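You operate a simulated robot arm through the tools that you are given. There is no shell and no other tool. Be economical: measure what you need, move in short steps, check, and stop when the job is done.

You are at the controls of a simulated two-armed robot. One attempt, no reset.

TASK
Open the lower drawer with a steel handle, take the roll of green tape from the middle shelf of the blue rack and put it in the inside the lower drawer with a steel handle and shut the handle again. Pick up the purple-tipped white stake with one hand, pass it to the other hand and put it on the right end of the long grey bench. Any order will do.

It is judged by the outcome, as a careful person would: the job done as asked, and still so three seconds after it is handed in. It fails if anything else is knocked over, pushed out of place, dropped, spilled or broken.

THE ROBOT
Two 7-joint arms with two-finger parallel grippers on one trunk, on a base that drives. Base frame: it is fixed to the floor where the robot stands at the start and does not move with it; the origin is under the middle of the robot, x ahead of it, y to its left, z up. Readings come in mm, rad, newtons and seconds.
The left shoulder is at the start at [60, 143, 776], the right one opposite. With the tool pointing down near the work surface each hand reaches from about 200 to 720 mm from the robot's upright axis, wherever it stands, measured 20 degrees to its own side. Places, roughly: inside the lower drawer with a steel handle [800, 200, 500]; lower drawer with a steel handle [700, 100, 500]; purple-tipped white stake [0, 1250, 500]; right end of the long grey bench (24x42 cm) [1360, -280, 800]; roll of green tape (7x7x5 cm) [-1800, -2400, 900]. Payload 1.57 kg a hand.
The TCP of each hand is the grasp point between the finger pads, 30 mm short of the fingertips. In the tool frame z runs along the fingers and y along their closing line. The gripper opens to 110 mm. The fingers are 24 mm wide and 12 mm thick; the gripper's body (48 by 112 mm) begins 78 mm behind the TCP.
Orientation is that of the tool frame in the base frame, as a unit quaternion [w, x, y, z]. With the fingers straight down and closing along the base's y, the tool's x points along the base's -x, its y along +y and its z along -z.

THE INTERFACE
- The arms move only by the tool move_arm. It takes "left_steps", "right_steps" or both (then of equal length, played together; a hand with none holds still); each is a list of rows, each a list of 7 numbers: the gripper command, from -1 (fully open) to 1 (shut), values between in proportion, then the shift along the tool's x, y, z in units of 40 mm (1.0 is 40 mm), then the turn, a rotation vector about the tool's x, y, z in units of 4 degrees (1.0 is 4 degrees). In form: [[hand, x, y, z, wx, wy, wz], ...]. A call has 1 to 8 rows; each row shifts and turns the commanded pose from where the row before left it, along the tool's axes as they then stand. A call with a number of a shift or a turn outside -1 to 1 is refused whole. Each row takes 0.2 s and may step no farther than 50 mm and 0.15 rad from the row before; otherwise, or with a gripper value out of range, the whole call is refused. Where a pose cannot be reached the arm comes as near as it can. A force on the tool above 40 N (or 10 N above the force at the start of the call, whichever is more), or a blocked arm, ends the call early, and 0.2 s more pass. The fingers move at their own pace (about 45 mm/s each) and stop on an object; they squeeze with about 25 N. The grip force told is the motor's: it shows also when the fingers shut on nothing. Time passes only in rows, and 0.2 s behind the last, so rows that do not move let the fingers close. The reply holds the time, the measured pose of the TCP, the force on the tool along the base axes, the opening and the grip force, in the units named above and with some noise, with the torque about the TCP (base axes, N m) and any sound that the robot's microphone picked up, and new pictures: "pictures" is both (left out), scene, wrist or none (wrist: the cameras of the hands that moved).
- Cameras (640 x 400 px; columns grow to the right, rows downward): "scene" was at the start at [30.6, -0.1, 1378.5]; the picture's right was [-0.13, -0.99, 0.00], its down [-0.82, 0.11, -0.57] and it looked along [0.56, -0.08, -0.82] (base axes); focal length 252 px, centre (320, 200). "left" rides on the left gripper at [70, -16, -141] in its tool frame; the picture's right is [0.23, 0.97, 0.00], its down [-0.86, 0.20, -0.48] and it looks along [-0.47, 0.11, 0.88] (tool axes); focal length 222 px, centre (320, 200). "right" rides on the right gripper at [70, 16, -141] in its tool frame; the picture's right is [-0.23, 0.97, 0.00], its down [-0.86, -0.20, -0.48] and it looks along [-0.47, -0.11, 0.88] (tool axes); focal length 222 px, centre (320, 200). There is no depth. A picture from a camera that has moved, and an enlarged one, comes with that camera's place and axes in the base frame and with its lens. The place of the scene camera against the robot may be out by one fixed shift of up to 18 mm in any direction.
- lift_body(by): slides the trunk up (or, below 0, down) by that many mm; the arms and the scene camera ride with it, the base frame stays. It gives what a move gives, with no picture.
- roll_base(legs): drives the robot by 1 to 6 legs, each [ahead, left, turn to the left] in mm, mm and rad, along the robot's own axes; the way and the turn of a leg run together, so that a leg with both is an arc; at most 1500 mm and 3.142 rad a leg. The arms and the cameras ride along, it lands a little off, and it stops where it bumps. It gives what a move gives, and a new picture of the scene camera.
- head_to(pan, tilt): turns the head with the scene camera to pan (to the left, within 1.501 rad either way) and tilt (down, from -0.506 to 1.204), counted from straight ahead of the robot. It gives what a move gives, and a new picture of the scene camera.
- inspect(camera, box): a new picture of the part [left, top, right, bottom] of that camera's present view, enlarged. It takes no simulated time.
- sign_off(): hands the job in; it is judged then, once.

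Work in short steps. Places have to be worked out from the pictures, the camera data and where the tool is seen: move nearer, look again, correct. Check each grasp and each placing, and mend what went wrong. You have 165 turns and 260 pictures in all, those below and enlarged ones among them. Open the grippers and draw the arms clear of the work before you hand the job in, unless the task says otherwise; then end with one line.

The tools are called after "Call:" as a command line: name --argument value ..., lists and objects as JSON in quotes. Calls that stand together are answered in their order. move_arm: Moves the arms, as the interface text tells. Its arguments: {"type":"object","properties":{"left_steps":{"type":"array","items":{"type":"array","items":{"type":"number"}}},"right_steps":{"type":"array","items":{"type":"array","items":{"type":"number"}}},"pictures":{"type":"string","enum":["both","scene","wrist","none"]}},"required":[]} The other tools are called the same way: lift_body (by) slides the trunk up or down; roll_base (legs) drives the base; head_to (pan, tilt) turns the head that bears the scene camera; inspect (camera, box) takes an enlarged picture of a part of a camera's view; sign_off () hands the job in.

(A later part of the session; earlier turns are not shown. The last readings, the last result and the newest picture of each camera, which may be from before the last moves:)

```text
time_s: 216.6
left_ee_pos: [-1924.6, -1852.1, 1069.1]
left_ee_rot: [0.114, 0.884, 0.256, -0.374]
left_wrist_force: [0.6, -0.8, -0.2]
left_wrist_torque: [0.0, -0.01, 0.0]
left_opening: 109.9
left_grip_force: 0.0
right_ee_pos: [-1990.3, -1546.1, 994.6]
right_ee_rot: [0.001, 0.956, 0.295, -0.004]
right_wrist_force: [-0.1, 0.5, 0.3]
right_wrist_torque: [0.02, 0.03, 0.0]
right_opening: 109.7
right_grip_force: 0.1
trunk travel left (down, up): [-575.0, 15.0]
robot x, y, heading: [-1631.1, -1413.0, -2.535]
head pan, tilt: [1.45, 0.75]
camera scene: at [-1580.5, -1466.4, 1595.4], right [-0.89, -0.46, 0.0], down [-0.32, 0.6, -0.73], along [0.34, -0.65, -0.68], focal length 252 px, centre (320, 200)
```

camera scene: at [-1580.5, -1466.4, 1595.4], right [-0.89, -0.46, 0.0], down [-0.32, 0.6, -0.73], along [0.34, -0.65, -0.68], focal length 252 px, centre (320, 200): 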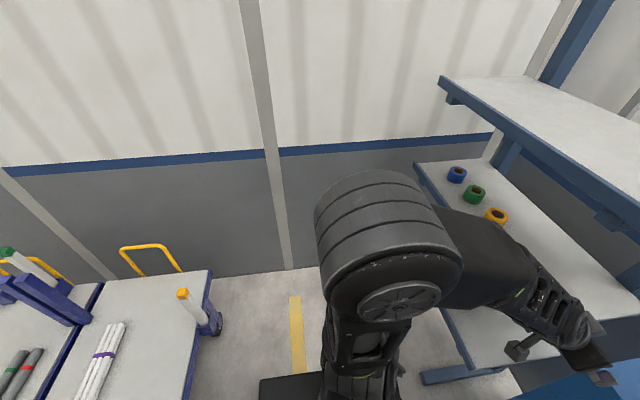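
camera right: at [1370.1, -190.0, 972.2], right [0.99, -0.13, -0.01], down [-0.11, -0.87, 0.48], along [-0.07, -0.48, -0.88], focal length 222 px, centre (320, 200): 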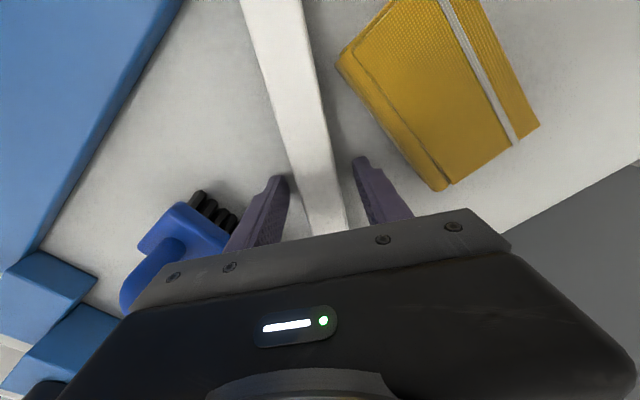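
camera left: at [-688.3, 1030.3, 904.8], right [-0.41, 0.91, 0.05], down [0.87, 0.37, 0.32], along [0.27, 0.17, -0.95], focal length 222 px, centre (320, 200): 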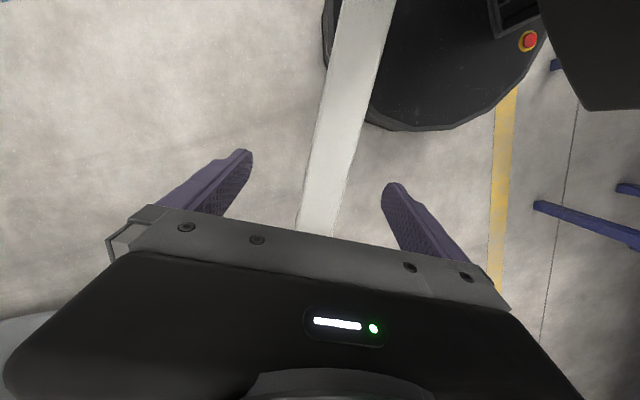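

Green tape triangulates to (−1774, −2419, ~922); the cart edge leaves ~90 mm behind the robot and the wall ~60 mm beside the elbow. I strafe left 545 mm so the hand lines up with the tape.

Call:
roll_base --legs '[[0, 545, 0]]'

Call:
lift_body --by -140

Call:
head_to --pan 0.35 --tilt 0.6

Call:
inspect --camera "left" --box '[0, 0, 640, 400]'

```text
time_s: 219.8
left_ee_pos: [-1598.8, -2307.7, 1068.3]
left_ee_rot: [0.117, 0.882, 0.265, -0.373]
left_wrist_force: [-0.2, 0.0, -0.9]
left_wrist_torque: [-0.01, 0.03, -0.02]
left_opening: 110.0
left_grip_force: 0.0
right_ee_pos: [-1669.6, -2002.8, 994.5]
right_ee_rot: [0.001, 0.953, 0.304, -0.003]
right_wrist_force: [-0.1, -0.1, -0.2]
right_wrist_torque: [-0.01, 0.02, 0.01]
right_opening: 110.2
right_grip_force: 0.0
trunk travel left (down, up): [-575.0, 15.0]
robot x, y, heading: [-1316.4, -1867.4, -2.517]
head pan, tilt: [1.45, 0.75]
camera scene: at [-1262.4, -1913.5, 1595.3], right [-0.88, -0.48, 0.0], down [-0.33, 0.6, -0.73], along [0.35, -0.64, -0.68], focal length 252 px, centre (320, 200)
```

scene: 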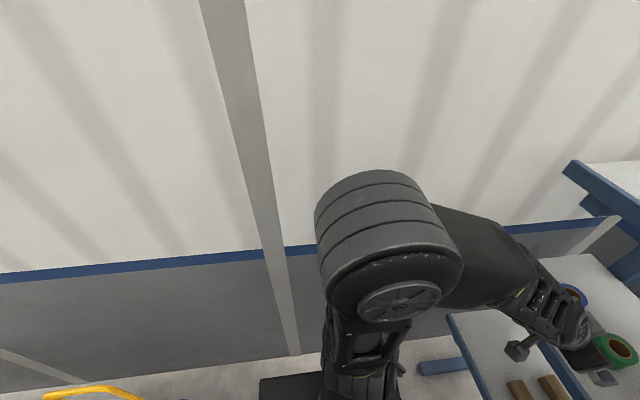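

```text
time_s: 221.4
left_ee_pos: [-1600.9, -2307.1, 930.4]
left_ee_rot: [0.117, 0.881, 0.265, -0.373]
left_wrist_force: [0.6, 0.7, -0.3]
left_wrist_torque: [-0.01, -0.02, 0.01]
left_opening: 110.0
left_grip_force: 0.1
right_ee_pos: [-1670.5, -2002.4, 855.5]
right_ee_rot: [0.001, 0.953, 0.304, -0.004]
right_wrist_force: [0.4, 0.0, -0.4]
right_wrist_torque: [-0.04, 0.03, -0.03]
right_opening: 109.9
right_grip_force: 0.0
trunk travel left (down, up): [-435.0, 155.0]
robot x, y, heading: [-1314.6, -1867.6, -2.518]
head pan, tilt: [1.45, 0.75]
```

```text
time_s: 222.8
left_ee_pos: [-1599.6, -2306.9, 929.0]
left_ee_rot: [0.117, 0.882, 0.264, -0.372]
left_wrist_force: [-0.5, -0.3, -0.6]
left_wrist_torque: [-0.01, -0.03, 0.0]
left_opening: 109.9
left_grip_force: 0.0
right_ee_pos: [-1671.0, -2002.1, 854.3]
right_ee_rot: [0.001, 0.953, 0.304, -0.002]
right_wrist_force: [0.2, 0.8, 0.0]
right_wrist_torque: [0.01, 0.0, 0.03]
right_opening: 110.1
right_grip_force: 0.2
trunk travel left (down, up): [-435.0, 155.0]
robot x, y, heading: [-1320.7, -1868.5, -2.521]
head pan, tilt: [0.351, 0.6]
camera scene: at [-1352.4, -1913.6, 1468.2], right [-0.83, 0.56, 0.0], down [0.32, 0.47, -0.82], along [-0.46, -0.68, -0.57], focal length 252 px, centre (320, 200)
```

scene: 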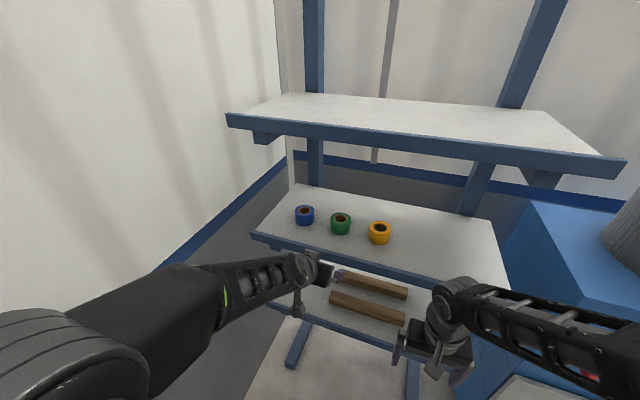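

```text
1.00 times, centred on (320, 200) of left (not enlarged: the box is as wide or as high as the picture)
camera zoom: at [-1483.7, -2209.9, 977.1], right [0.67, -0.72, -0.15], down [-0.1, -0.3, 0.95], along [-0.73, -0.62, -0.27], focal length 222 px, centre (320, 200)
```

zoom: 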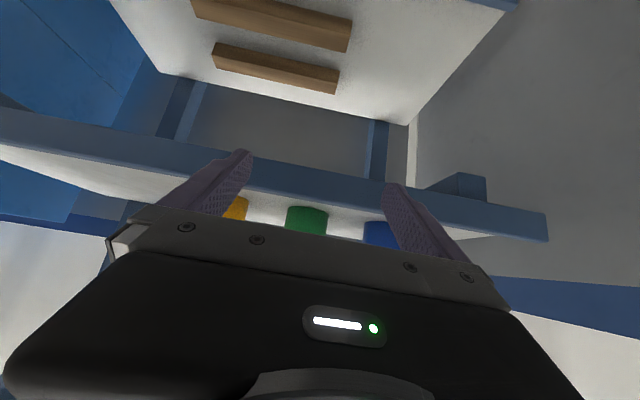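

The hand is directly in front of the green tape. I go in at z≈965, 100 mm first, and check with the wrist camera.

Call:
move_arm --left_steps '[[-1, -0.79, -0.08, 0.4, 0, 0, 0], [-1, -0.79, -0.08, 0.4, 0, 0, 0], [-1, -0.79, -0.08, 0.4, 0, 0, 0]]' --pictures "both"

```text
time_s: 223.6
left_ee_pos: [-1686.0, -2355.3, 967.5]
left_ee_rot: [0.118, 0.882, 0.265, -0.373]
left_wrist_force: [0.3, -0.7, 1.3]
left_wrist_torque: [0.0, -0.01, 0.02]
left_opening: 110.0
left_grip_force: 0.2
right_ee_pos: [-1672.1, -2002.3, 854.7]
right_ee_rot: [0.001, 0.953, 0.303, -0.003]
right_wrist_force: [-0.7, 0.5, -0.3]
right_wrist_torque: [0.01, -0.01, -0.01]
right_opening: 109.7
right_grip_force: 0.0
trunk travel left (down, up): [-435.0, 155.0]
robot x, y, heading: [-1316.8, -1869.3, -2.519]
head pan, tilt: [0.351, 0.6]
camera scene: at [-1352.9, -1913.8, 1468.1], right [-0.83, 0.56, 0.0], down [0.32, 0.47, -0.82], along [-0.46, -0.68, -0.57], focal length 252 px, centre (320, 200)
camera left: at [-1570.0, -2258.9, 1014.9], right [0.67, -0.72, -0.15], down [-0.1, -0.3, 0.95], along [-0.73, -0.62, -0.27], focal length 222 px, centre (320, 200)
```

scene: 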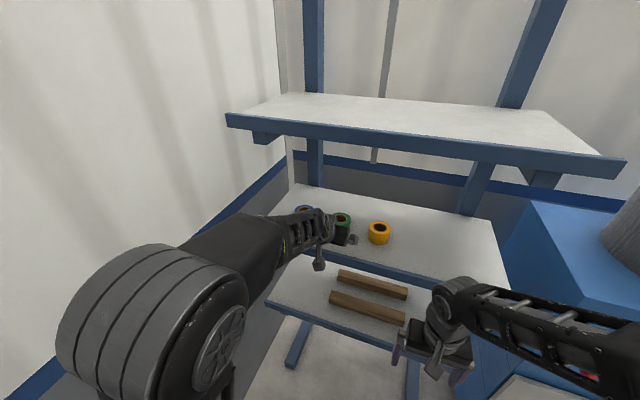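
left: 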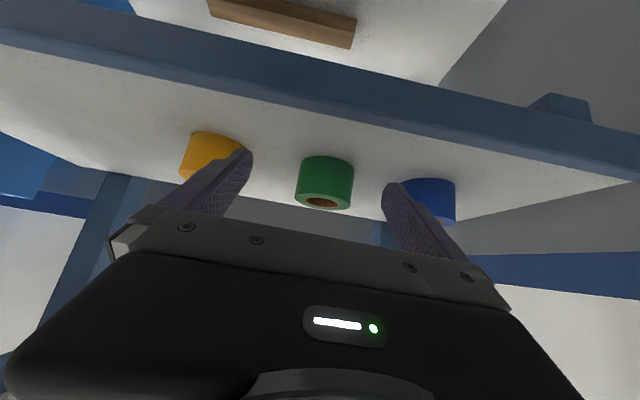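

Centred. Forward 100 mm over it, then picture before lowering.

Call:
move_arm --left_steps '[[-1, -0.58, 0.08, 0.6, 0, 0, 0], [-1, -0.58, 0.08, 0.6, 0, 0, 0], [-1, -0.58, 0.08, 0.6, 0, 0, 0], [-1, 0, 0, 0, 0, 0, 0]]' --pictures "both"

```text
time_s: 224.6
left_ee_pos: [-1764.9, -2422.1, 964.3]
left_ee_rot: [0.117, 0.882, 0.264, -0.373]
left_wrist_force: [0.2, 0.3, -0.5]
left_wrist_torque: [-0.01, -0.05, -0.02]
left_opening: 110.2
left_grip_force: 0.0
right_ee_pos: [-1670.5, -2001.7, 854.4]
right_ee_rot: [0.001, 0.953, 0.304, -0.003]
right_wrist_force: [-0.9, 0.1, 0.2]
right_wrist_torque: [-0.02, -0.02, 0.01]
right_opening: 109.5
right_grip_force: 0.0
trunk travel left (down, up): [-435.0, 155.0]
robot x, y, heading: [-1318.1, -1866.7, -2.514]
head pan, tilt: [0.351, 0.6]
camera scene: at [-1352.4, -1913.5, 1468.2], right [-0.83, 0.56, 0.0], down [0.32, 0.47, -0.83], along [-0.46, -0.68, -0.56], focal length 252 px, centre (320, 200)
camera left: at [-1649.2, -2323.9, 1011.0], right [0.67, -0.72, -0.15], down [-0.1, -0.3, 0.95], along [-0.73, -0.62, -0.27], focal length 222 px, centre (320, 200)
```

scene: 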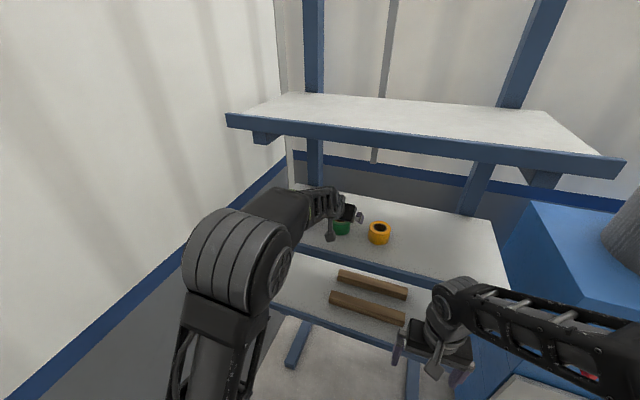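
left: 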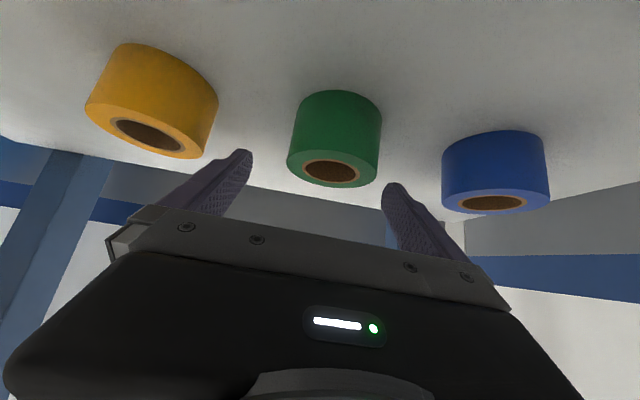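

Tape centre ≈ (−1772,−2433,915). I lower 36 mm with a small forward trim, then close.

Call:
move_arm --left_steps '[[-1, 0.25, 0.06, 0.39, 0, 0, 0], [-1, 0.25, 0.06, 0.39, 0, 0, 0], [1, 0, 0, 0, 0, 0, 0], [1, 0, 0, 0, 0, 0, 0], [1, 0, 0, 0, 0, 0, 0], [1, 0, 0, 0, 0, 0, 0]]' --pictures "both"

```text
time_s: 226.0
left_ee_pos: [-1769.4, -2428.5, 930.1]
left_ee_rot: [0.117, 0.881, 0.265, -0.374]
left_wrist_force: [-1.5, 0.2, 4.8]
left_wrist_torque: [0.16, 0.15, 0.04]
left_opening: 65.4
left_grip_force: 25.2
right_ee_pos: [-1671.5, -2000.4, 854.9]
right_ee_rot: [0.001, 0.953, 0.305, -0.004]
right_wrist_force: [0.8, -0.5, -0.1]
right_wrist_torque: [0.03, -0.01, 0.01]
right_opening: 110.2
right_grip_force: 0.0
trunk travel left (down, up): [-435.0, 155.0]
robot x, y, heading: [-1317.3, -1866.0, -2.515]
head pan, tilt: [0.351, 0.6]
camera scene: at [-1352.3, -1913.2, 1468.2], right [-0.83, 0.56, 0.0], down [0.32, 0.47, -0.83], along [-0.46, -0.68, -0.56], focal length 252 px, centre (320, 200)
camera left: at [-1654.5, -2331.2, 977.0], right [0.67, -0.72, -0.15], down [-0.1, -0.3, 0.95], along [-0.73, -0.62, -0.27], focal length 222 px, centre (320, 200)
```

scene: 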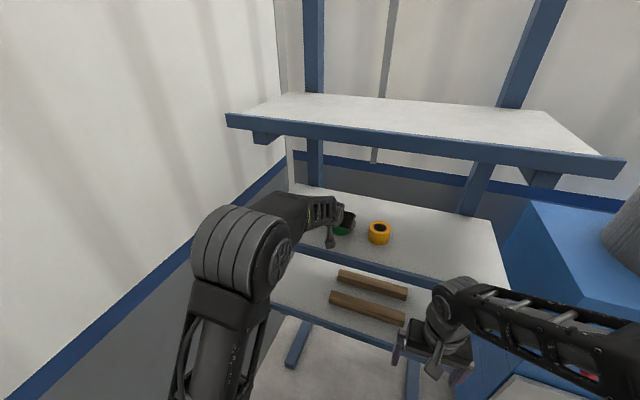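
left: 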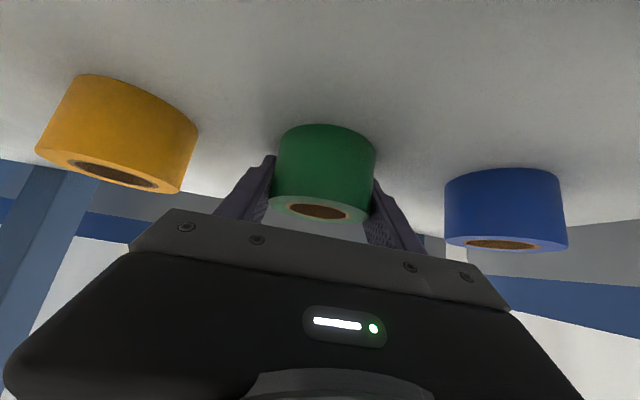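

Gripped at 65 mm with 25 N. I lift 40 mm and check hold.

Call:
lift_body --by 45

Call:
inspect --camera "left" --box '[0, 0, 640, 400]'

```text
time_s: 226.8
left_ee_pos: [-1770.0, -2428.1, 973.0]
left_ee_rot: [0.117, 0.882, 0.265, -0.373]
left_wrist_force: [0.4, -0.6, -1.4]
left_wrist_torque: [0.01, 0.02, -0.01]
left_opening: 65.2
left_grip_force: 25.3
right_ee_pos: [-1671.0, -2001.3, 900.0]
right_ee_rot: [0.001, 0.953, 0.304, -0.002]
right_wrist_force: [0.3, -0.1, 0.6]
right_wrist_torque: [0.02, 0.0, -0.01]
right_opening: 109.9
right_grip_force: 0.1
trunk travel left (down, up): [-480.0, 110.0]
robot x, y, heading: [-1316.1, -1867.7, -2.519]
head pan, tilt: [0.351, 0.6]
```

```text
1.00 times, centred on (320, 200) of left (not enlarged: the box is as wide or as high as the picture)
camera zoom: at [-1654.7, -2331.2, 1021.2], right [0.67, -0.72, -0.15], down [-0.1, -0.3, 0.95], along [-0.73, -0.62, -0.27], focal length 222 px, centre (320, 200)
```

zoom: 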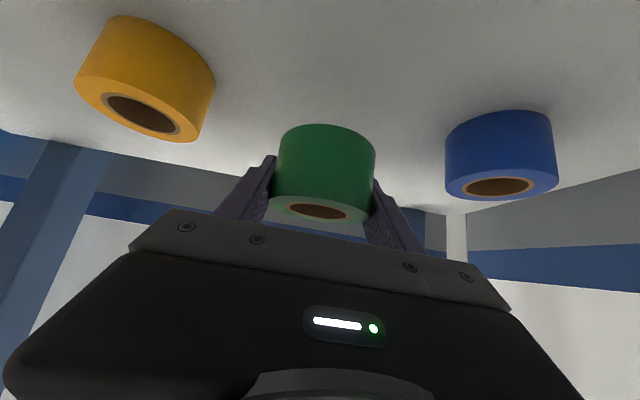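

Held. I draw the hand straight back out of the shelf.

Call:
move_arm --left_steps '[[1, 0.61, -0.03, -0.63, 0, 0, 0], [1, 0.61, -0.03, -0.63, 0, 0, 0], [1, 0.61, -0.03, -0.63, 0, 0, 0], [1, 0.61, -0.03, -0.63, 0, 0, 0], [1, 0.61, -0.03, -0.63, 0, 0, 0], [1, 0.61, -0.03, -0.63, 0, 0, 0]]' --pictures "scene"

```text
time_s: 228.2
left_ee_pos: [-1599.4, -2306.2, 973.7]
left_ee_rot: [0.117, 0.882, 0.264, -0.373]
left_wrist_force: [-0.8, -0.3, -0.9]
left_wrist_torque: [0.01, 0.01, 0.0]
left_opening: 64.9
left_grip_force: 24.7
right_ee_pos: [-1671.1, -2001.2, 900.4]
right_ee_rot: [0.002, 0.953, 0.304, -0.005]
right_wrist_force: [0.4, 0.6, -0.1]
right_wrist_torque: [0.02, 0.02, 0.02]
right_opening: 109.9
right_grip_force: 0.0
trunk travel left (down, up): [-480.0, 110.0]
robot x, y, heading: [-1313.3, -1867.5, -2.519]
head pan, tilt: [0.351, 0.6]
camera scene: at [-1351.9, -1913.1, 1513.2], right [-0.83, 0.56, 0.0], down [0.32, 0.47, -0.83], along [-0.46, -0.68, -0.56], focal length 252 px, centre (320, 200)
```

scene: 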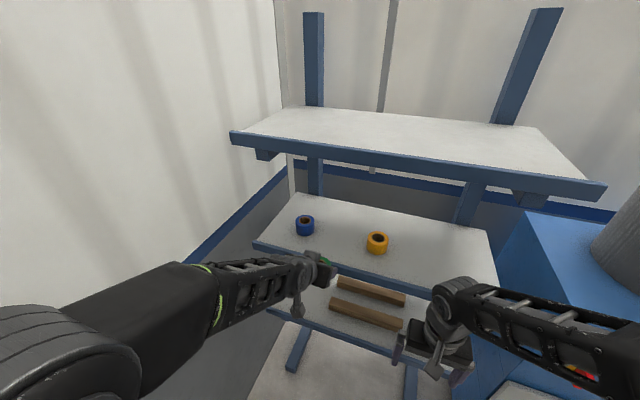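

Tape is out. I drive away: strafe right past the carts, reverse up the aisle, then turn to face the bench.

Call:
roll_base --legs '[[0, -1200, 0], [-1500, 0, 0], [-300, 0, 0], [0, 0, 3.14]]'

Call:
head_to --pan -0.5 --tilt 0.6

```text
time_s: 244.9
left_ee_pos: [-617.3, -382.2, 977.1]
left_ee_rot: [0.204, 0.792, 0.465, -0.338]
left_wrist_force: [-3.4, 2.7, 0.0]
left_wrist_torque: [0.07, 0.11, -0.07]
left_opening: 65.2
left_grip_force: 24.9
right_ee_pos: [-814.3, -155.1, 900.2]
right_ee_rot: [0.002, 0.845, 0.534, -0.003]
right_wrist_force: [0.7, 0.8, 0.3]
right_wrist_torque: [-0.04, 0.01, 0.0]
right_opening: 110.1
right_grip_force: 0.0
trunk travel left (down, up): [-480.0, 110.0]
robot x, y, heading: [-572.1, 139.0, -2.006]
head pan, tilt: [0.351, 0.6]
stopped in leg 4: the force on the tool passed its limit at 73 N (the readings are from after the stop); the commanded pose is now the measured one
camera scene: at [-576.3, 83.9, 1513.2], right [-1.0, 0.09, 0.0], down [0.05, 0.56, -0.83], along [-0.07, -0.82, -0.56], focal length 252 px, centre (320, 200)
```

scene: 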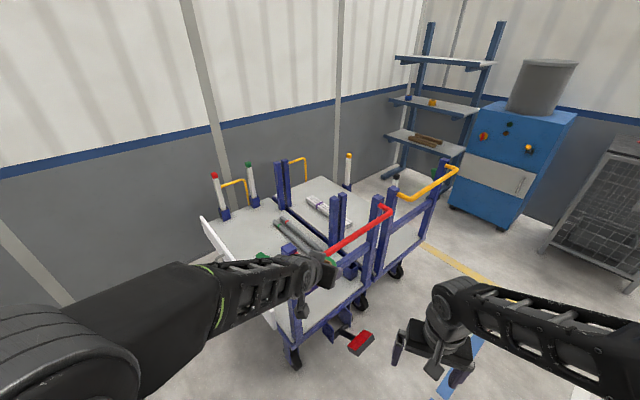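

```text
time_s: 246.1
left_ee_pos: [-617.6, -382.1, 975.7]
left_ee_rot: [0.204, 0.793, 0.466, -0.337]
left_wrist_force: [-7.6, 3.8, -0.1]
left_wrist_torque: [0.07, 0.17, -0.09]
left_opening: 65.2
left_grip_force: 24.5
right_ee_pos: [-815.4, -154.8, 899.8]
right_ee_rot: [0.002, 0.845, 0.534, -0.002]
right_wrist_force: [0.4, -0.1, -0.6]
right_wrist_torque: [-0.02, 0.03, 0.02]
right_opening: 110.0
right_grip_force: 0.1
trunk travel left (down, up): [-480.0, 110.0]
robot x, y, heading: [-569.6, 135.1, -2.006]
head pan, tilt: [-0.499, 0.6]
camera scene: at [-640.8, 119.9, 1513.2], right [-0.59, 0.8, 0.0], down [0.46, 0.34, -0.82], along [-0.66, -0.49, -0.57], focal length 252 px, centre (320, 200)
```

scene: 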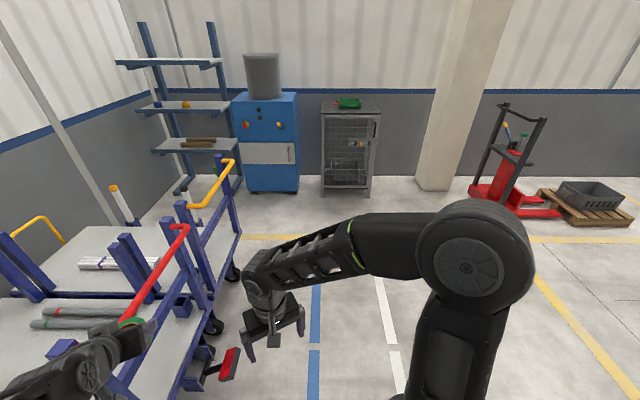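

The left hand touched the cart's red rail while turning — I reverse the turn right away and inspect.

Call:
roll_base --legs '[[0, 0, -0.35]]'

Call:
head_to --pan 0.4 --tilt 0.6

Call:
inspect --camera "left" --box '[0, 0, 640, 400]'

```text
time_s: 247.6
left_ee_pos: [-793.2, -333.2, 976.4]
left_ee_rot: [0.141, 0.862, 0.318, -0.369]
left_wrist_force: [-0.7, -0.2, -0.5]
left_wrist_torque: [0.0, -0.01, -0.02]
left_opening: 65.3
left_grip_force: 24.6
right_ee_pos: [-900.0, -51.4, 899.8]
right_ee_rot: [0.002, 0.927, 0.376, -0.004]
right_wrist_force: [0.6, -0.3, 0.2]
right_wrist_torque: [0.0, -0.01, -0.03]
right_opening: 109.9
right_grip_force: 0.0
trunk travel left (down, up): [-480.0, 110.0]
robot x, y, heading: [-572.6, 135.2, -2.365]
head pan, tilt: [-0.499, 0.6]
camera scene: at [-645.1, 141.3, 1513.2], right [-0.28, 0.96, 0.0], down [0.54, 0.16, -0.82], along [-0.79, -0.23, -0.57], focal length 252 px, centre (320, 200)
```

scene: 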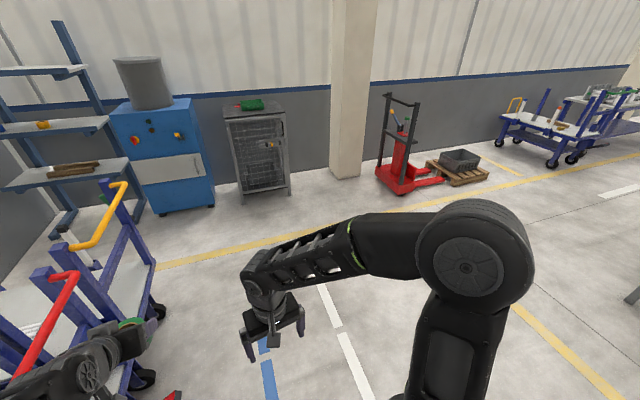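

```text
time_s: 248.8
left_ee_pos: [-793.6, -333.1, 976.0]
left_ee_rot: [0.14, 0.862, 0.318, -0.369]
left_wrist_force: [-0.1, 0.7, -0.8]
left_wrist_torque: [-0.01, 0.05, 0.02]
left_opening: 65.4
left_grip_force: 24.6
right_ee_pos: [-900.5, -51.9, 899.0]
right_ee_rot: [0.002, 0.926, 0.377, -0.003]
right_wrist_force: [0.4, -0.3, 0.5]
right_wrist_torque: [0.03, 0.02, 0.0]
right_opening: 110.0
right_grip_force: 0.0
trunk travel left (down, up): [-480.0, 110.0]
robot x, y, heading: [-572.6, 135.7, -2.364]
head pan, tilt: [0.4, 0.6]
camera scene: at [-593.9, 83.9, 1513.2], right [-0.92, 0.38, 0.0], down [0.22, 0.52, -0.82], along [-0.32, -0.76, -0.57], focal length 252 px, centre (320, 200)
```

scene: 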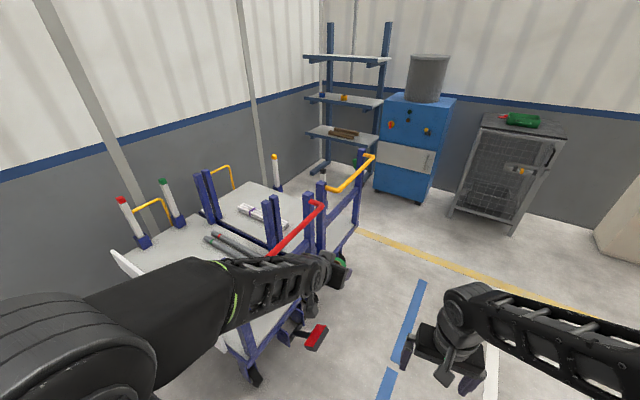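

```text
1.00 times, centred on (320, 200) of left (not enlarged: the box is as wide or as high as the picture)
camera zoom: at [-690.1, -222.9, 1022.6], right [0.75, -0.64, -0.16], down [-0.06, -0.3, 0.95], along [-0.65, -0.71, -0.27], focal length 222 px, centre (320, 200)
```

zoom: 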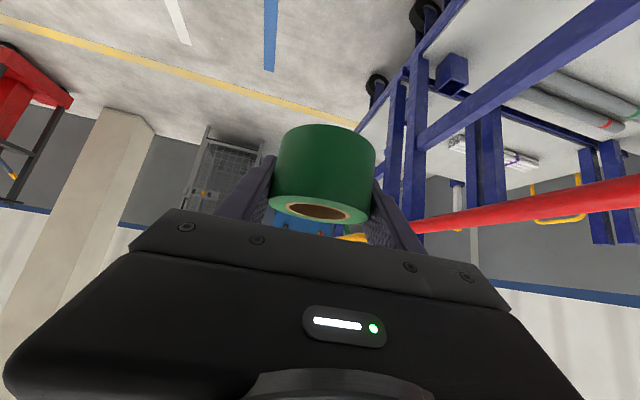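

Cart and posts look unchanged and the tape is still held. I move away from the cart first, then turn the other way round.

Call:
roll_base --legs '[[0, -450, 0], [0, 0, -1.65], [0, 0, -1.65]]'

Call:
head_to --pan -0.5 --tilt 0.6

```text
time_s: 259.6
left_ee_pos: [-568.0, 866.8, 976.2]
left_ee_rot: [0.382, -0.222, 0.891, 0.1]
left_wrist_force: [0.1, 1.5, -1.4]
left_wrist_torque: [0.03, 0.03, -0.03]
left_opening: 65.3
left_grip_force: 24.7
right_ee_pos: [-525.0, 568.6, 899.6]
right_ee_rot: [0.003, -0.275, 0.961, 0.001]
right_wrist_force: [0.3, -0.4, 0.6]
right_wrist_torque: [0.0, -0.03, 0.04]
right_opening: 109.8
right_grip_force: 0.1
trunk travel left (down, up): [-480.0, 110.0]
robot x, y, heading: [-885.4, 460.4, 0.558]
head pan, tilt: [0.4, 0.6]
camera scene: at [-871.9, 523.9, 1513.2], right [0.82, -0.57, 0.0], down [-0.32, -0.46, -0.83], along [0.47, 0.68, -0.57], focal length 252 px, centre (320, 200)
```

scene: 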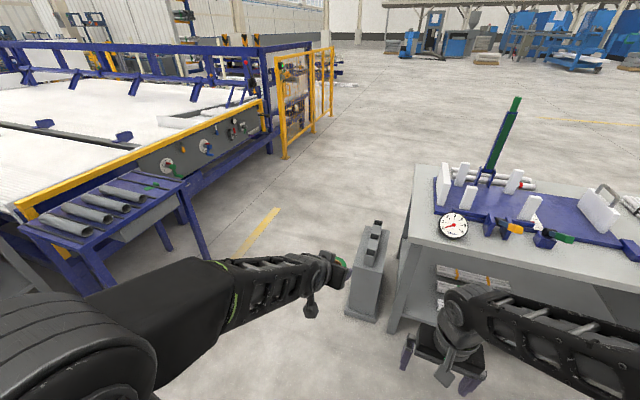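

```text
time_s: 260.8
left_ee_pos: [-568.2, 867.0, 976.1]
left_ee_rot: [0.381, -0.222, 0.892, 0.099]
left_wrist_force: [-0.1, 0.2, -0.3]
left_wrist_torque: [0.0, 0.01, 0.0]
left_opening: 65.3
left_grip_force: 24.7
right_ee_pos: [-524.7, 569.5, 899.4]
right_ee_rot: [0.004, -0.274, 0.962, 0.002]
right_wrist_force: [-0.2, 0.0, -0.3]
right_wrist_torque: [0.0, -0.01, 0.01]
right_opening: 110.1
right_grip_force: 0.0
trunk travel left (down, up): [-480.0, 110.0]
robot x, y, heading: [-886.8, 457.3, 0.56]
head pan, tilt: [-0.499, 0.6]
camera scene: at [-834.3, 457.1, 1513.2], right [0.06, -1.0, 0.0], down [-0.56, -0.04, -0.83], along [0.82, 0.05, -0.56], focal length 252 px, centre (320, 200)
```

scene: 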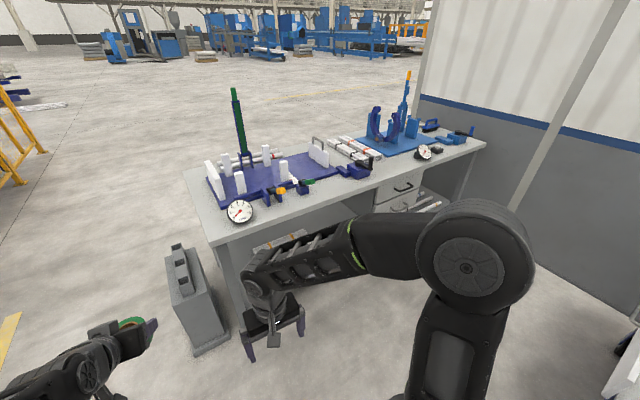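

Facing the bench again. I straighten up, close in to keep clear of the carts, and strafe right to stand before the drawers.

Call:
roll_base --legs '[[220, 0, 0.063], [0, 1, 0], [0, -1229, 0]]'

Call:
head_to --pan 0.0 --tilt 0.85

```text
time_s: 268.6
left_ee_pos: [304.0, 1.2, 976.1]
left_ee_rot: [0.378, -0.247, 0.885, 0.111]
left_wrist_force: [0.3, -0.6, -1.8]
left_wrist_torque: [0.0, 0.03, 0.0]
left_opening: 65.4
left_grip_force: 25.0
right_ee_pos: [363.2, -294.4, 900.0]
right_ee_rot: [0.003, -0.299, 0.954, 0.001]
right_wrist_force: [0.0, 0.3, 0.1]
right_wrist_torque: [-0.02, -0.01, -0.04]
right_opening: 110.0
right_grip_force: 0.0
trunk travel left (down, up): [-480.0, 110.0]
robot x, y, heading: [9.9, -424.8, 0.616]
head pan, tilt: [-0.499, 0.6]
camera scene: at [60.5, -422.0, 1513.2], right [0.12, -0.99, 0.0], down [-0.56, -0.07, -0.82], along [0.82, 0.1, -0.57], focal length 252 px, centre (320, 200)
```

scene: 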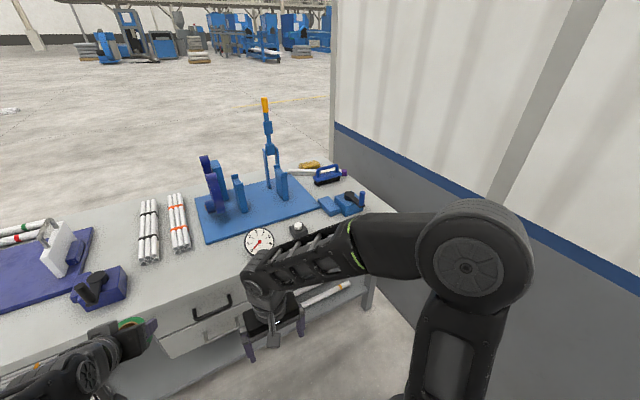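

```text
time_s: 269.5
left_ee_pos: [303.9, 1.0, 976.8]
left_ee_rot: [0.379, -0.246, 0.885, 0.11]
left_wrist_force: [0.8, 0.1, -0.6]
left_wrist_torque: [0.0, 0.0, 0.02]
left_opening: 65.1
left_grip_force: 25.0
right_ee_pos: [363.5, -293.0, 899.3]
right_ee_rot: [0.003, -0.299, 0.954, 0.002]
right_wrist_force: [-0.1, 0.8, -0.8]
right_wrist_torque: [-0.01, -0.01, 0.04]
right_opening: 110.0
right_grip_force: 0.1
trunk travel left (down, up): [-480.0, 110.0]
robot x, y, heading: [5.4, -423.0, 0.614]
head pan, tilt: [0.0, 0.85]
camera scene: at [36.4, -386.9, 1492.3], right [0.58, -0.82, 0.0], down [-0.61, -0.43, -0.66], along [0.54, 0.38, -0.75], focal length 252 px, centre (320, 200)
```

scene: 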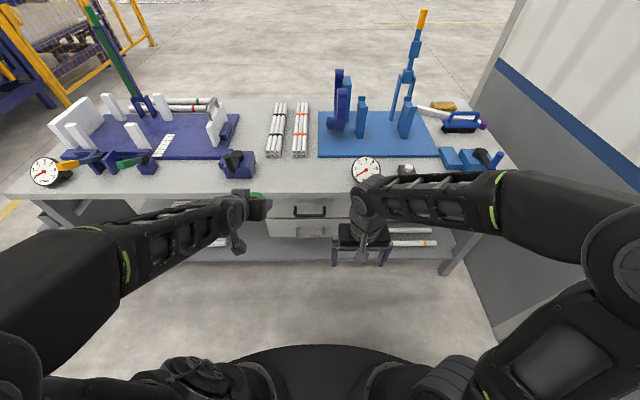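

The drawers are straight ahead. I zoom in on the handles.

Call:
inspect --camera "scene" --box '[240, 180, 380, 270]'

Call:
inspect --camera "right" --box '[0, 0, 640, 400]'

```text
4.44 times, centred on (310, 225) of scene
camera zoom: at [36.4, -386.9, 1492.3], right [0.58, -0.82, 0.0], down [-0.61, -0.43, -0.66], along [0.54, 0.38, -0.75], focal length 1122 px, centre (364, 89)
```

zoom: 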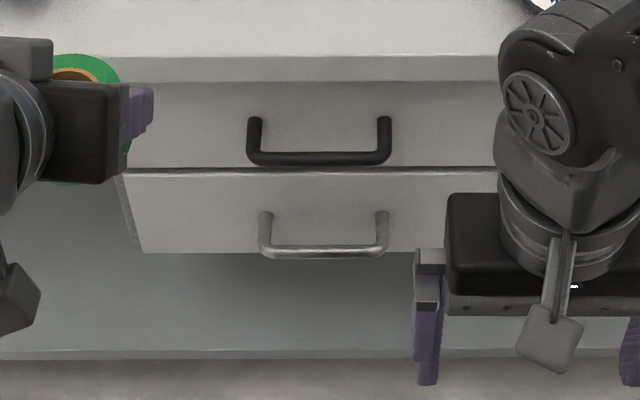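

```text
1.00 times, centred on (320, 200) of right (not enlarged: the box is as wide or as high as the picture)
camera zoom: at [295.6, -321.6, 1040.7], right [-0.37, 0.93, 0.0], down [0.81, 0.32, 0.48], along [0.45, 0.18, -0.87], focal length 222 px, centre (320, 200)
```

zoom: 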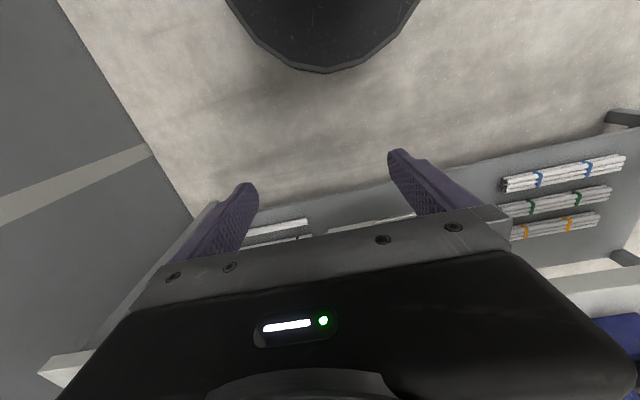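

Steel handle bar: centre ≈ (510,−4), z≈558, ~46 mm in front of the panel (v≈411), 123 mm wide. Lower the trunk so the shoulders are near that height, then turn the right hand to point forward with fingers above/below the bar.

Call:
lift_body --by -325

Call:
move_arm --right_steps '[[-1, 0, 0, 0, 1, -1, -1], [-1, 0, 0, 0, 1, -1, -1], [-1, 0, 0, 0, 1, -1, -1], [-1, 0, 0, 0, 1, -1, -1], [-1, 0, 0, 0, 1, -1, -1], [-1, 0, 0, 0, 1, -1, -1], [-1, 0, 0, 0, 1, -1, -1], [-1, 0, 0, 0, 1, -1, -1]]' --pictures "scene"

```text
time_s: 272.8
left_ee_pos: [303.4, 1.0, 651.5]
left_ee_rot: [0.379, -0.247, 0.885, 0.111]
left_wrist_force: [0.8, -0.3, -0.6]
left_wrist_torque: [0.0, -0.02, 0.02]
left_opening: 65.6
left_grip_force: 24.9
right_ee_pos: [363.5, -293.7, 575.4]
right_ee_rot: [0.003, -0.3, 0.954, 0.001]
right_wrist_force: [-0.3, -0.5, -1.0]
right_wrist_torque: [0.0, 0.04, 0.03]
right_opening: 110.0
right_grip_force: 0.0
trunk travel left (down, up): [-155.0, 435.0]
robot x, y, heading: [6.6, -426.0, 0.615]
head pan, tilt: [0.0, 0.85]
```

```text
time_s: 274.6
left_ee_pos: [303.2, 1.2, 651.3]
left_ee_rot: [0.38, -0.246, 0.885, 0.11]
left_wrist_force: [-0.7, -0.5, -1.6]
left_wrist_torque: [0.0, -0.02, -0.01]
left_opening: 65.5
left_grip_force: 24.5
right_ee_pos: [363.9, -282.6, 576.0]
right_ee_rot: [0.339, -0.521, 0.763, -0.176]
right_wrist_force: [0.2, 0.8, 0.5]
right_wrist_torque: [0.0, 0.01, 0.03]
right_opening: 110.1
right_grip_force: 0.0
right hand out of reach, approached as far as the arm can: row 8
trunk travel left (down, up): [-155.0, 435.0]
robot x, y, heading: [7.8, -426.2, 0.618]
head pan, tilt: [0.0, 0.85]
camera scene: at [36.3, -387.0, 1167.3], right [0.58, -0.82, 0.0], down [-0.61, -0.43, -0.66], along [0.54, 0.38, -0.75], focal length 252 px, centre (320, 200)
```

scene: 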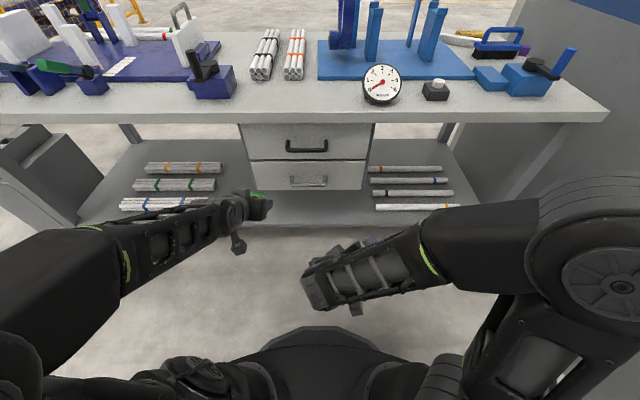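

Rotation proceeds well; I continue it while extending forward somewhat.

Call:
move_arm --right_steps '[[-1, -0.25, -0.1, 0.25, 1, -1, -1], [-1, -0.22, -0.1, 0.28, 1, -1, -1], [-1, -0.18, -0.1, 0.3, 1, -1, -1], [-1, -0.15, -0.08, 0.32, 1, -1, -1], [-1, -0.1, -0.05, 0.34, 1, -1, -1], [-1, -0.07, -0.03, 0.35, 1, -1, -1], [-1, -0.04, -0.02, 0.35, 1, -1, -1], [-1, 0, 0, 0.35, 1, -1, -1]]' --pictures "none"

Call:
move_arm --right_steps '[[-1, 0, 0, 0.3, 1, -1, -1], [-1, 0, 0, 0, 0.3, -0.3, -0.3]]' --pictures "both"

```text
time_s: 276.4
left_ee_pos: [303.4, 1.2, 650.9]
left_ee_rot: [0.378, -0.247, 0.885, 0.111]
left_wrist_force: [0.1, 0.3, -1.9]
left_wrist_torque: [0.03, 0.01, 0.01]
left_opening: 65.2
left_grip_force: 24.9
right_ee_pos: [463.9, -209.6, 560.2]
right_ee_rot: [-0.6, 0.621, -0.396, 0.311]
right_wrist_force: [0.5, 0.1, 0.3]
right_wrist_torque: [0.0, -0.02, 0.02]
right_opening: 110.1
right_grip_force: 0.1
right hand out of reach, approached as far as the arm can: row 1, 2, 3, 5
trunk travel left (down, up): [-155.0, 435.0]
robot x, y, heading: [7.5, -425.4, 0.615]
head pan, tilt: [0.0, 0.85]
```

```text
time_s: 276.9
left_ee_pos: [302.2, 1.0, 651.2]
left_ee_rot: [0.379, -0.246, 0.885, 0.11]
left_wrist_force: [0.3, 0.5, -0.8]
left_wrist_torque: [-0.01, -0.01, 0.0]
left_opening: 65.2
left_grip_force: 25.1
right_ee_pos: [474.5, -202.9, 560.1]
right_ee_rot: [0.629, -0.624, 0.328, -0.328]
right_wrist_force: [0.0, 0.0, 0.4]
right_wrist_torque: [-0.03, -0.01, 0.01]
right_opening: 109.9
right_grip_force: 0.1
trunk travel left (down, up): [-155.0, 435.0]
robot x, y, heading: [9.1, -422.7, 0.613]
head pan, tilt: [0.0, 0.85]
camera scene: at [36.3, -386.8, 1167.3], right [0.58, -0.82, 0.0], down [-0.61, -0.43, -0.66], along [0.54, 0.38, -0.75], focal length 252 px, centre (320, 200)
camera right: at [397.7, -341.4, 542.2], right [-0.12, 0.19, -0.97], down [-0.88, 0.43, 0.2], along [0.45, 0.88, 0.12], focal length 222 px, centre (320, 200)
```

scene: 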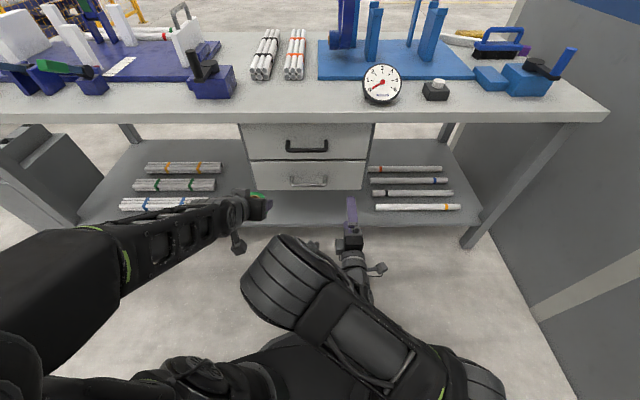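
right: 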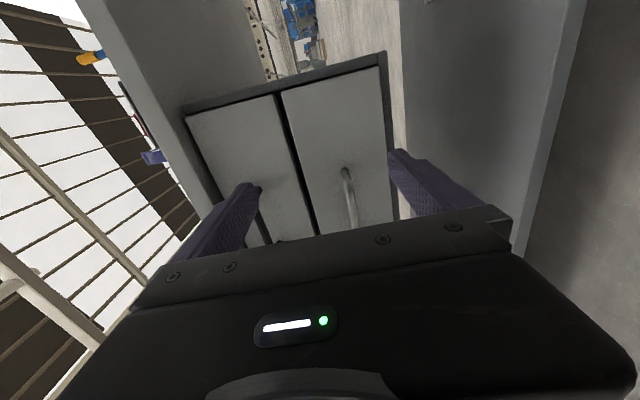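

The right tool now points straight at the drawer. The wrist view suggests the bar is at z≈538–555. I shift left 115 mm to the handle's right half, lower slightly, advance partly and look again.

Call:
move_arm --right_steps '[[-1, -0.95, 0.1, 0, 0, 0, 0], [-1, -0.95, 0.1, 0, 0, 0, 0], [-1, -0.95, 0.1, 0, 0, 0, 0], [-1, 0, 0, 0.8, 0, 0, 0], [-1, 0, 0, 0.8, 0, 0, 0]]' --pictures "both"

```text
time_s: 278.1
left_ee_pos: [304.0, 2.1, 651.0]
left_ee_rot: [0.379, -0.247, 0.885, 0.111]
left_wrist_force: [-0.2, 0.1, -1.8]
left_wrist_torque: [-0.04, -0.04, -0.01]
left_opening: 65.4
left_grip_force: 25.0
right_ee_pos: [460.6, -74.3, 547.9]
right_ee_rot: [0.629, -0.625, 0.326, -0.328]
right_wrist_force: [-1.2, -0.9, 0.5]
right_wrist_torque: [0.0, 0.05, 0.0]
right_opening: 110.1
right_grip_force: 0.1
trunk travel left (down, up): [-155.0, 435.0]
robot x, y, heading: [10.1, -425.4, 0.618]
head pan, tilt: [0.0, 0.85]
camera scene: at [36.1, -386.9, 1167.3], right [0.58, -0.82, 0.0], down [-0.61, -0.43, -0.66], along [0.54, 0.38, -0.75], focal length 252 px, centre (320, 200)
camera right: at [385.2, -213.5, 532.0], right [-0.12, 0.19, -0.97], down [-0.88, 0.43, 0.2], along [0.45, 0.88, 0.11], focal length 222 px, centre (320, 200)
```

scene: 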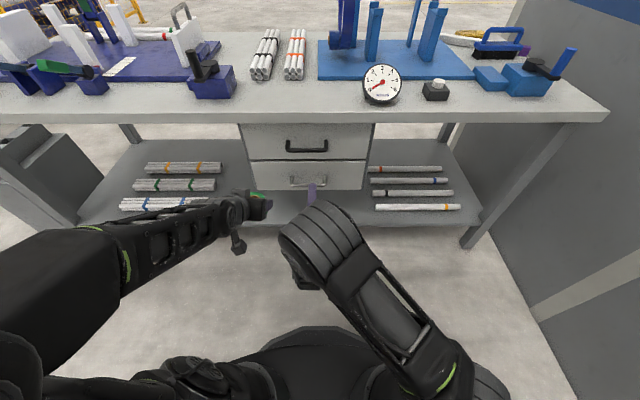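
right: 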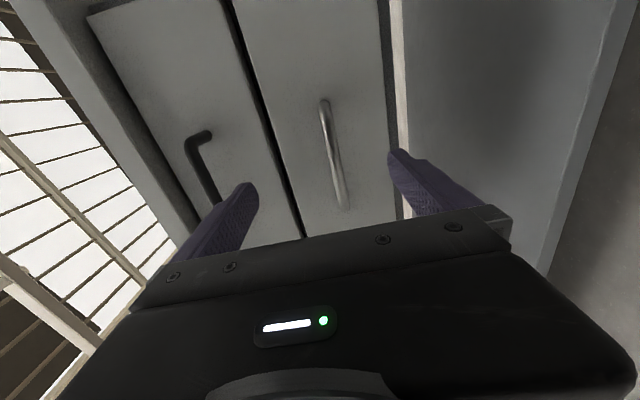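

Wrist camera puts the bar at z≈535, u≈326 — centred laterally. I lower 12 mm, advance 72 mm to straddle the bar, and close.

Call:
move_arm --right_steps '[[-1, 0, 0.3, 0, 0, 0, 0], [-1, 0, 0, 0.9, 0, 0, 0], [-1, 0, 0, 0.9, 0, 0, 0], [-1, 0, 0, 0, 0, 0, 0]]' --pictures "both"

```text
time_s: 279.1
left_ee_pos: [303.9, 1.7, 651.3]
left_ee_rot: [0.379, -0.246, 0.885, 0.11]
left_wrist_force: [0.6, -0.2, -0.8]
left_wrist_torque: [-0.03, 0.0, 0.02]
left_opening: 65.2
left_grip_force: 25.1
right_ee_pos: [522.1, -33.4, 536.0]
right_ee_rot: [0.629, -0.625, 0.327, -0.328]
right_wrist_force: [-0.5, 0.4, 0.1]
right_wrist_torque: [-0.01, -0.02, 0.02]
right_opening: 110.1
right_grip_force: 0.1
trunk travel left (down, up): [-155.0, 435.0]
robot x, y, heading: [8.7, -425.6, 0.619]
head pan, tilt: [0.0, 0.85]
camera scene: at [36.4, -386.8, 1167.3], right [0.58, -0.82, 0.0], down [-0.61, -0.43, -0.66], along [0.54, 0.38, -0.75], focal length 252 px, centre (320, 200)
camera right: at [445.6, -171.6, 518.1], right [-0.13, 0.19, -0.97], down [-0.88, 0.43, 0.2], along [0.45, 0.88, 0.11], focal length 222 px, centre (320, 200)
```

scene: 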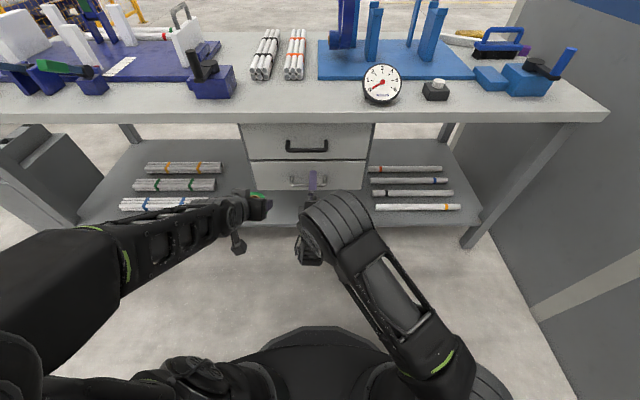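
right: 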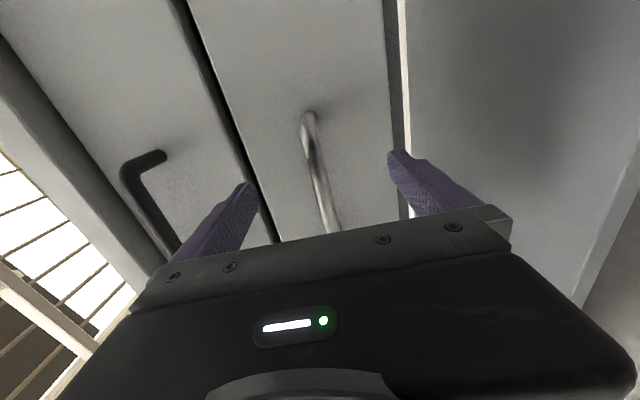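

The bar lies between the fingers on the TCP line. Close the right hand.

Call:
move_arm --right_steps '[[1, 0, 0, 0, 0, 0, 0], [1, 0, 0, 0, 0, 0, 0], [1, 0, 0, 0, 0, 0, 0], [1, 0, 0, 0, 0, 0, 0], [1, 0, 0, 0, 0, 0, 0], [1, 0, 0, 0, 0, 0, 0], [1, 0, 0, 0, 0, 0, 0]]' --pictures "wrist"

```text
time_s: 280.8
left_ee_pos: [304.1, 2.0, 651.3]
left_ee_rot: [0.379, -0.248, 0.885, 0.111]
left_wrist_force: [-0.5, 0.0, -1.1]
left_wrist_torque: [-0.04, -0.03, 0.0]
left_opening: 65.5
left_grip_force: 25.0
right_ee_pos: [521.6, -32.5, 535.4]
right_ee_rot: [0.629, -0.624, 0.328, -0.328]
right_wrist_force: [0.6, 0.6, -0.4]
right_wrist_torque: [-0.09, -0.04, 0.03]
right_opening: 13.9
right_grip_force: 26.8
trunk travel left (down, up): [-155.0, 435.0]
robot x, y, heading: [5.1, -425.3, 0.618]
head pan, tilt: [0.0, 0.85]
camera right: at [445.3, -171.9, 518.2], right [-0.13, 0.19, -0.97], down [-0.88, 0.43, 0.2], along [0.45, 0.88, 0.11], focal length 222 px, centre (320, 200)
```

right: 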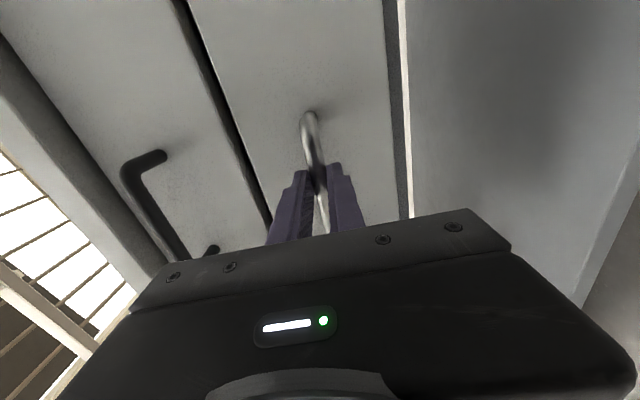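

Handle gripped (13.9 mm). I pull back with the arm 128 mm while raising the left hand clear.

Call:
move_arm --left_steps '[[1, -0.5, 0, -0.5, 0, 0, 0], [1, -0.5, 0, -0.5, 0, 0, 0], [1, -0.5, 0, -0.5, 0, 0, 0], [1, 0, 0, 0, 0, 0, 0], [1, 0, 0, 0, 0, 0, 0], [1, 0, 0, 0, 0, 0, 0]]' --right_steps '[[1, 0, 0, -0.3, 0, 0, 0], [1, 0, 0, -0.5, 0, 0, 0], [1, 0, 0, -0.6, 0, 0, 0], [1, 0, 0, -0.6, 0, 0, 0], [1, 0, 0, -0.6, 0, 0, 0], [1, 0, 0, -0.6, 0, 0, 0]]' --pictures "scene"

```text
time_s: 282.1
left_ee_pos: [301.3, -1.1, 738.6]
left_ee_rot: [0.38, -0.246, 0.885, 0.11]
left_wrist_force: [0.4, 0.1, -1.2]
left_wrist_torque: [0.02, 0.01, -0.02]
left_opening: 65.4
left_grip_force: 25.0
right_ee_pos: [417.4, -105.5, 535.5]
right_ee_rot: [0.628, -0.622, 0.33, -0.331]
right_wrist_force: [10.3, -16.1, 10.7]
right_wrist_torque: [0.08, -0.29, -0.33]
right_opening: 13.8
right_grip_force: 30.2
trunk travel left (down, up): [-155.0, 435.0]
robot x, y, heading: [8.0, -426.9, 0.613]
head pan, tilt: [0.0, 0.85]
camera scene: at [36.6, -388.4, 1167.5], right [0.58, -0.82, 0.0], down [-0.61, -0.43, -0.66], along [0.54, 0.38, -0.75], focal length 252 px, centre (320, 200)
```

scene: 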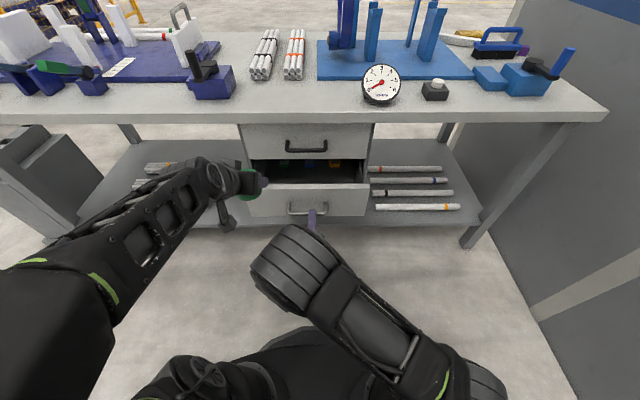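

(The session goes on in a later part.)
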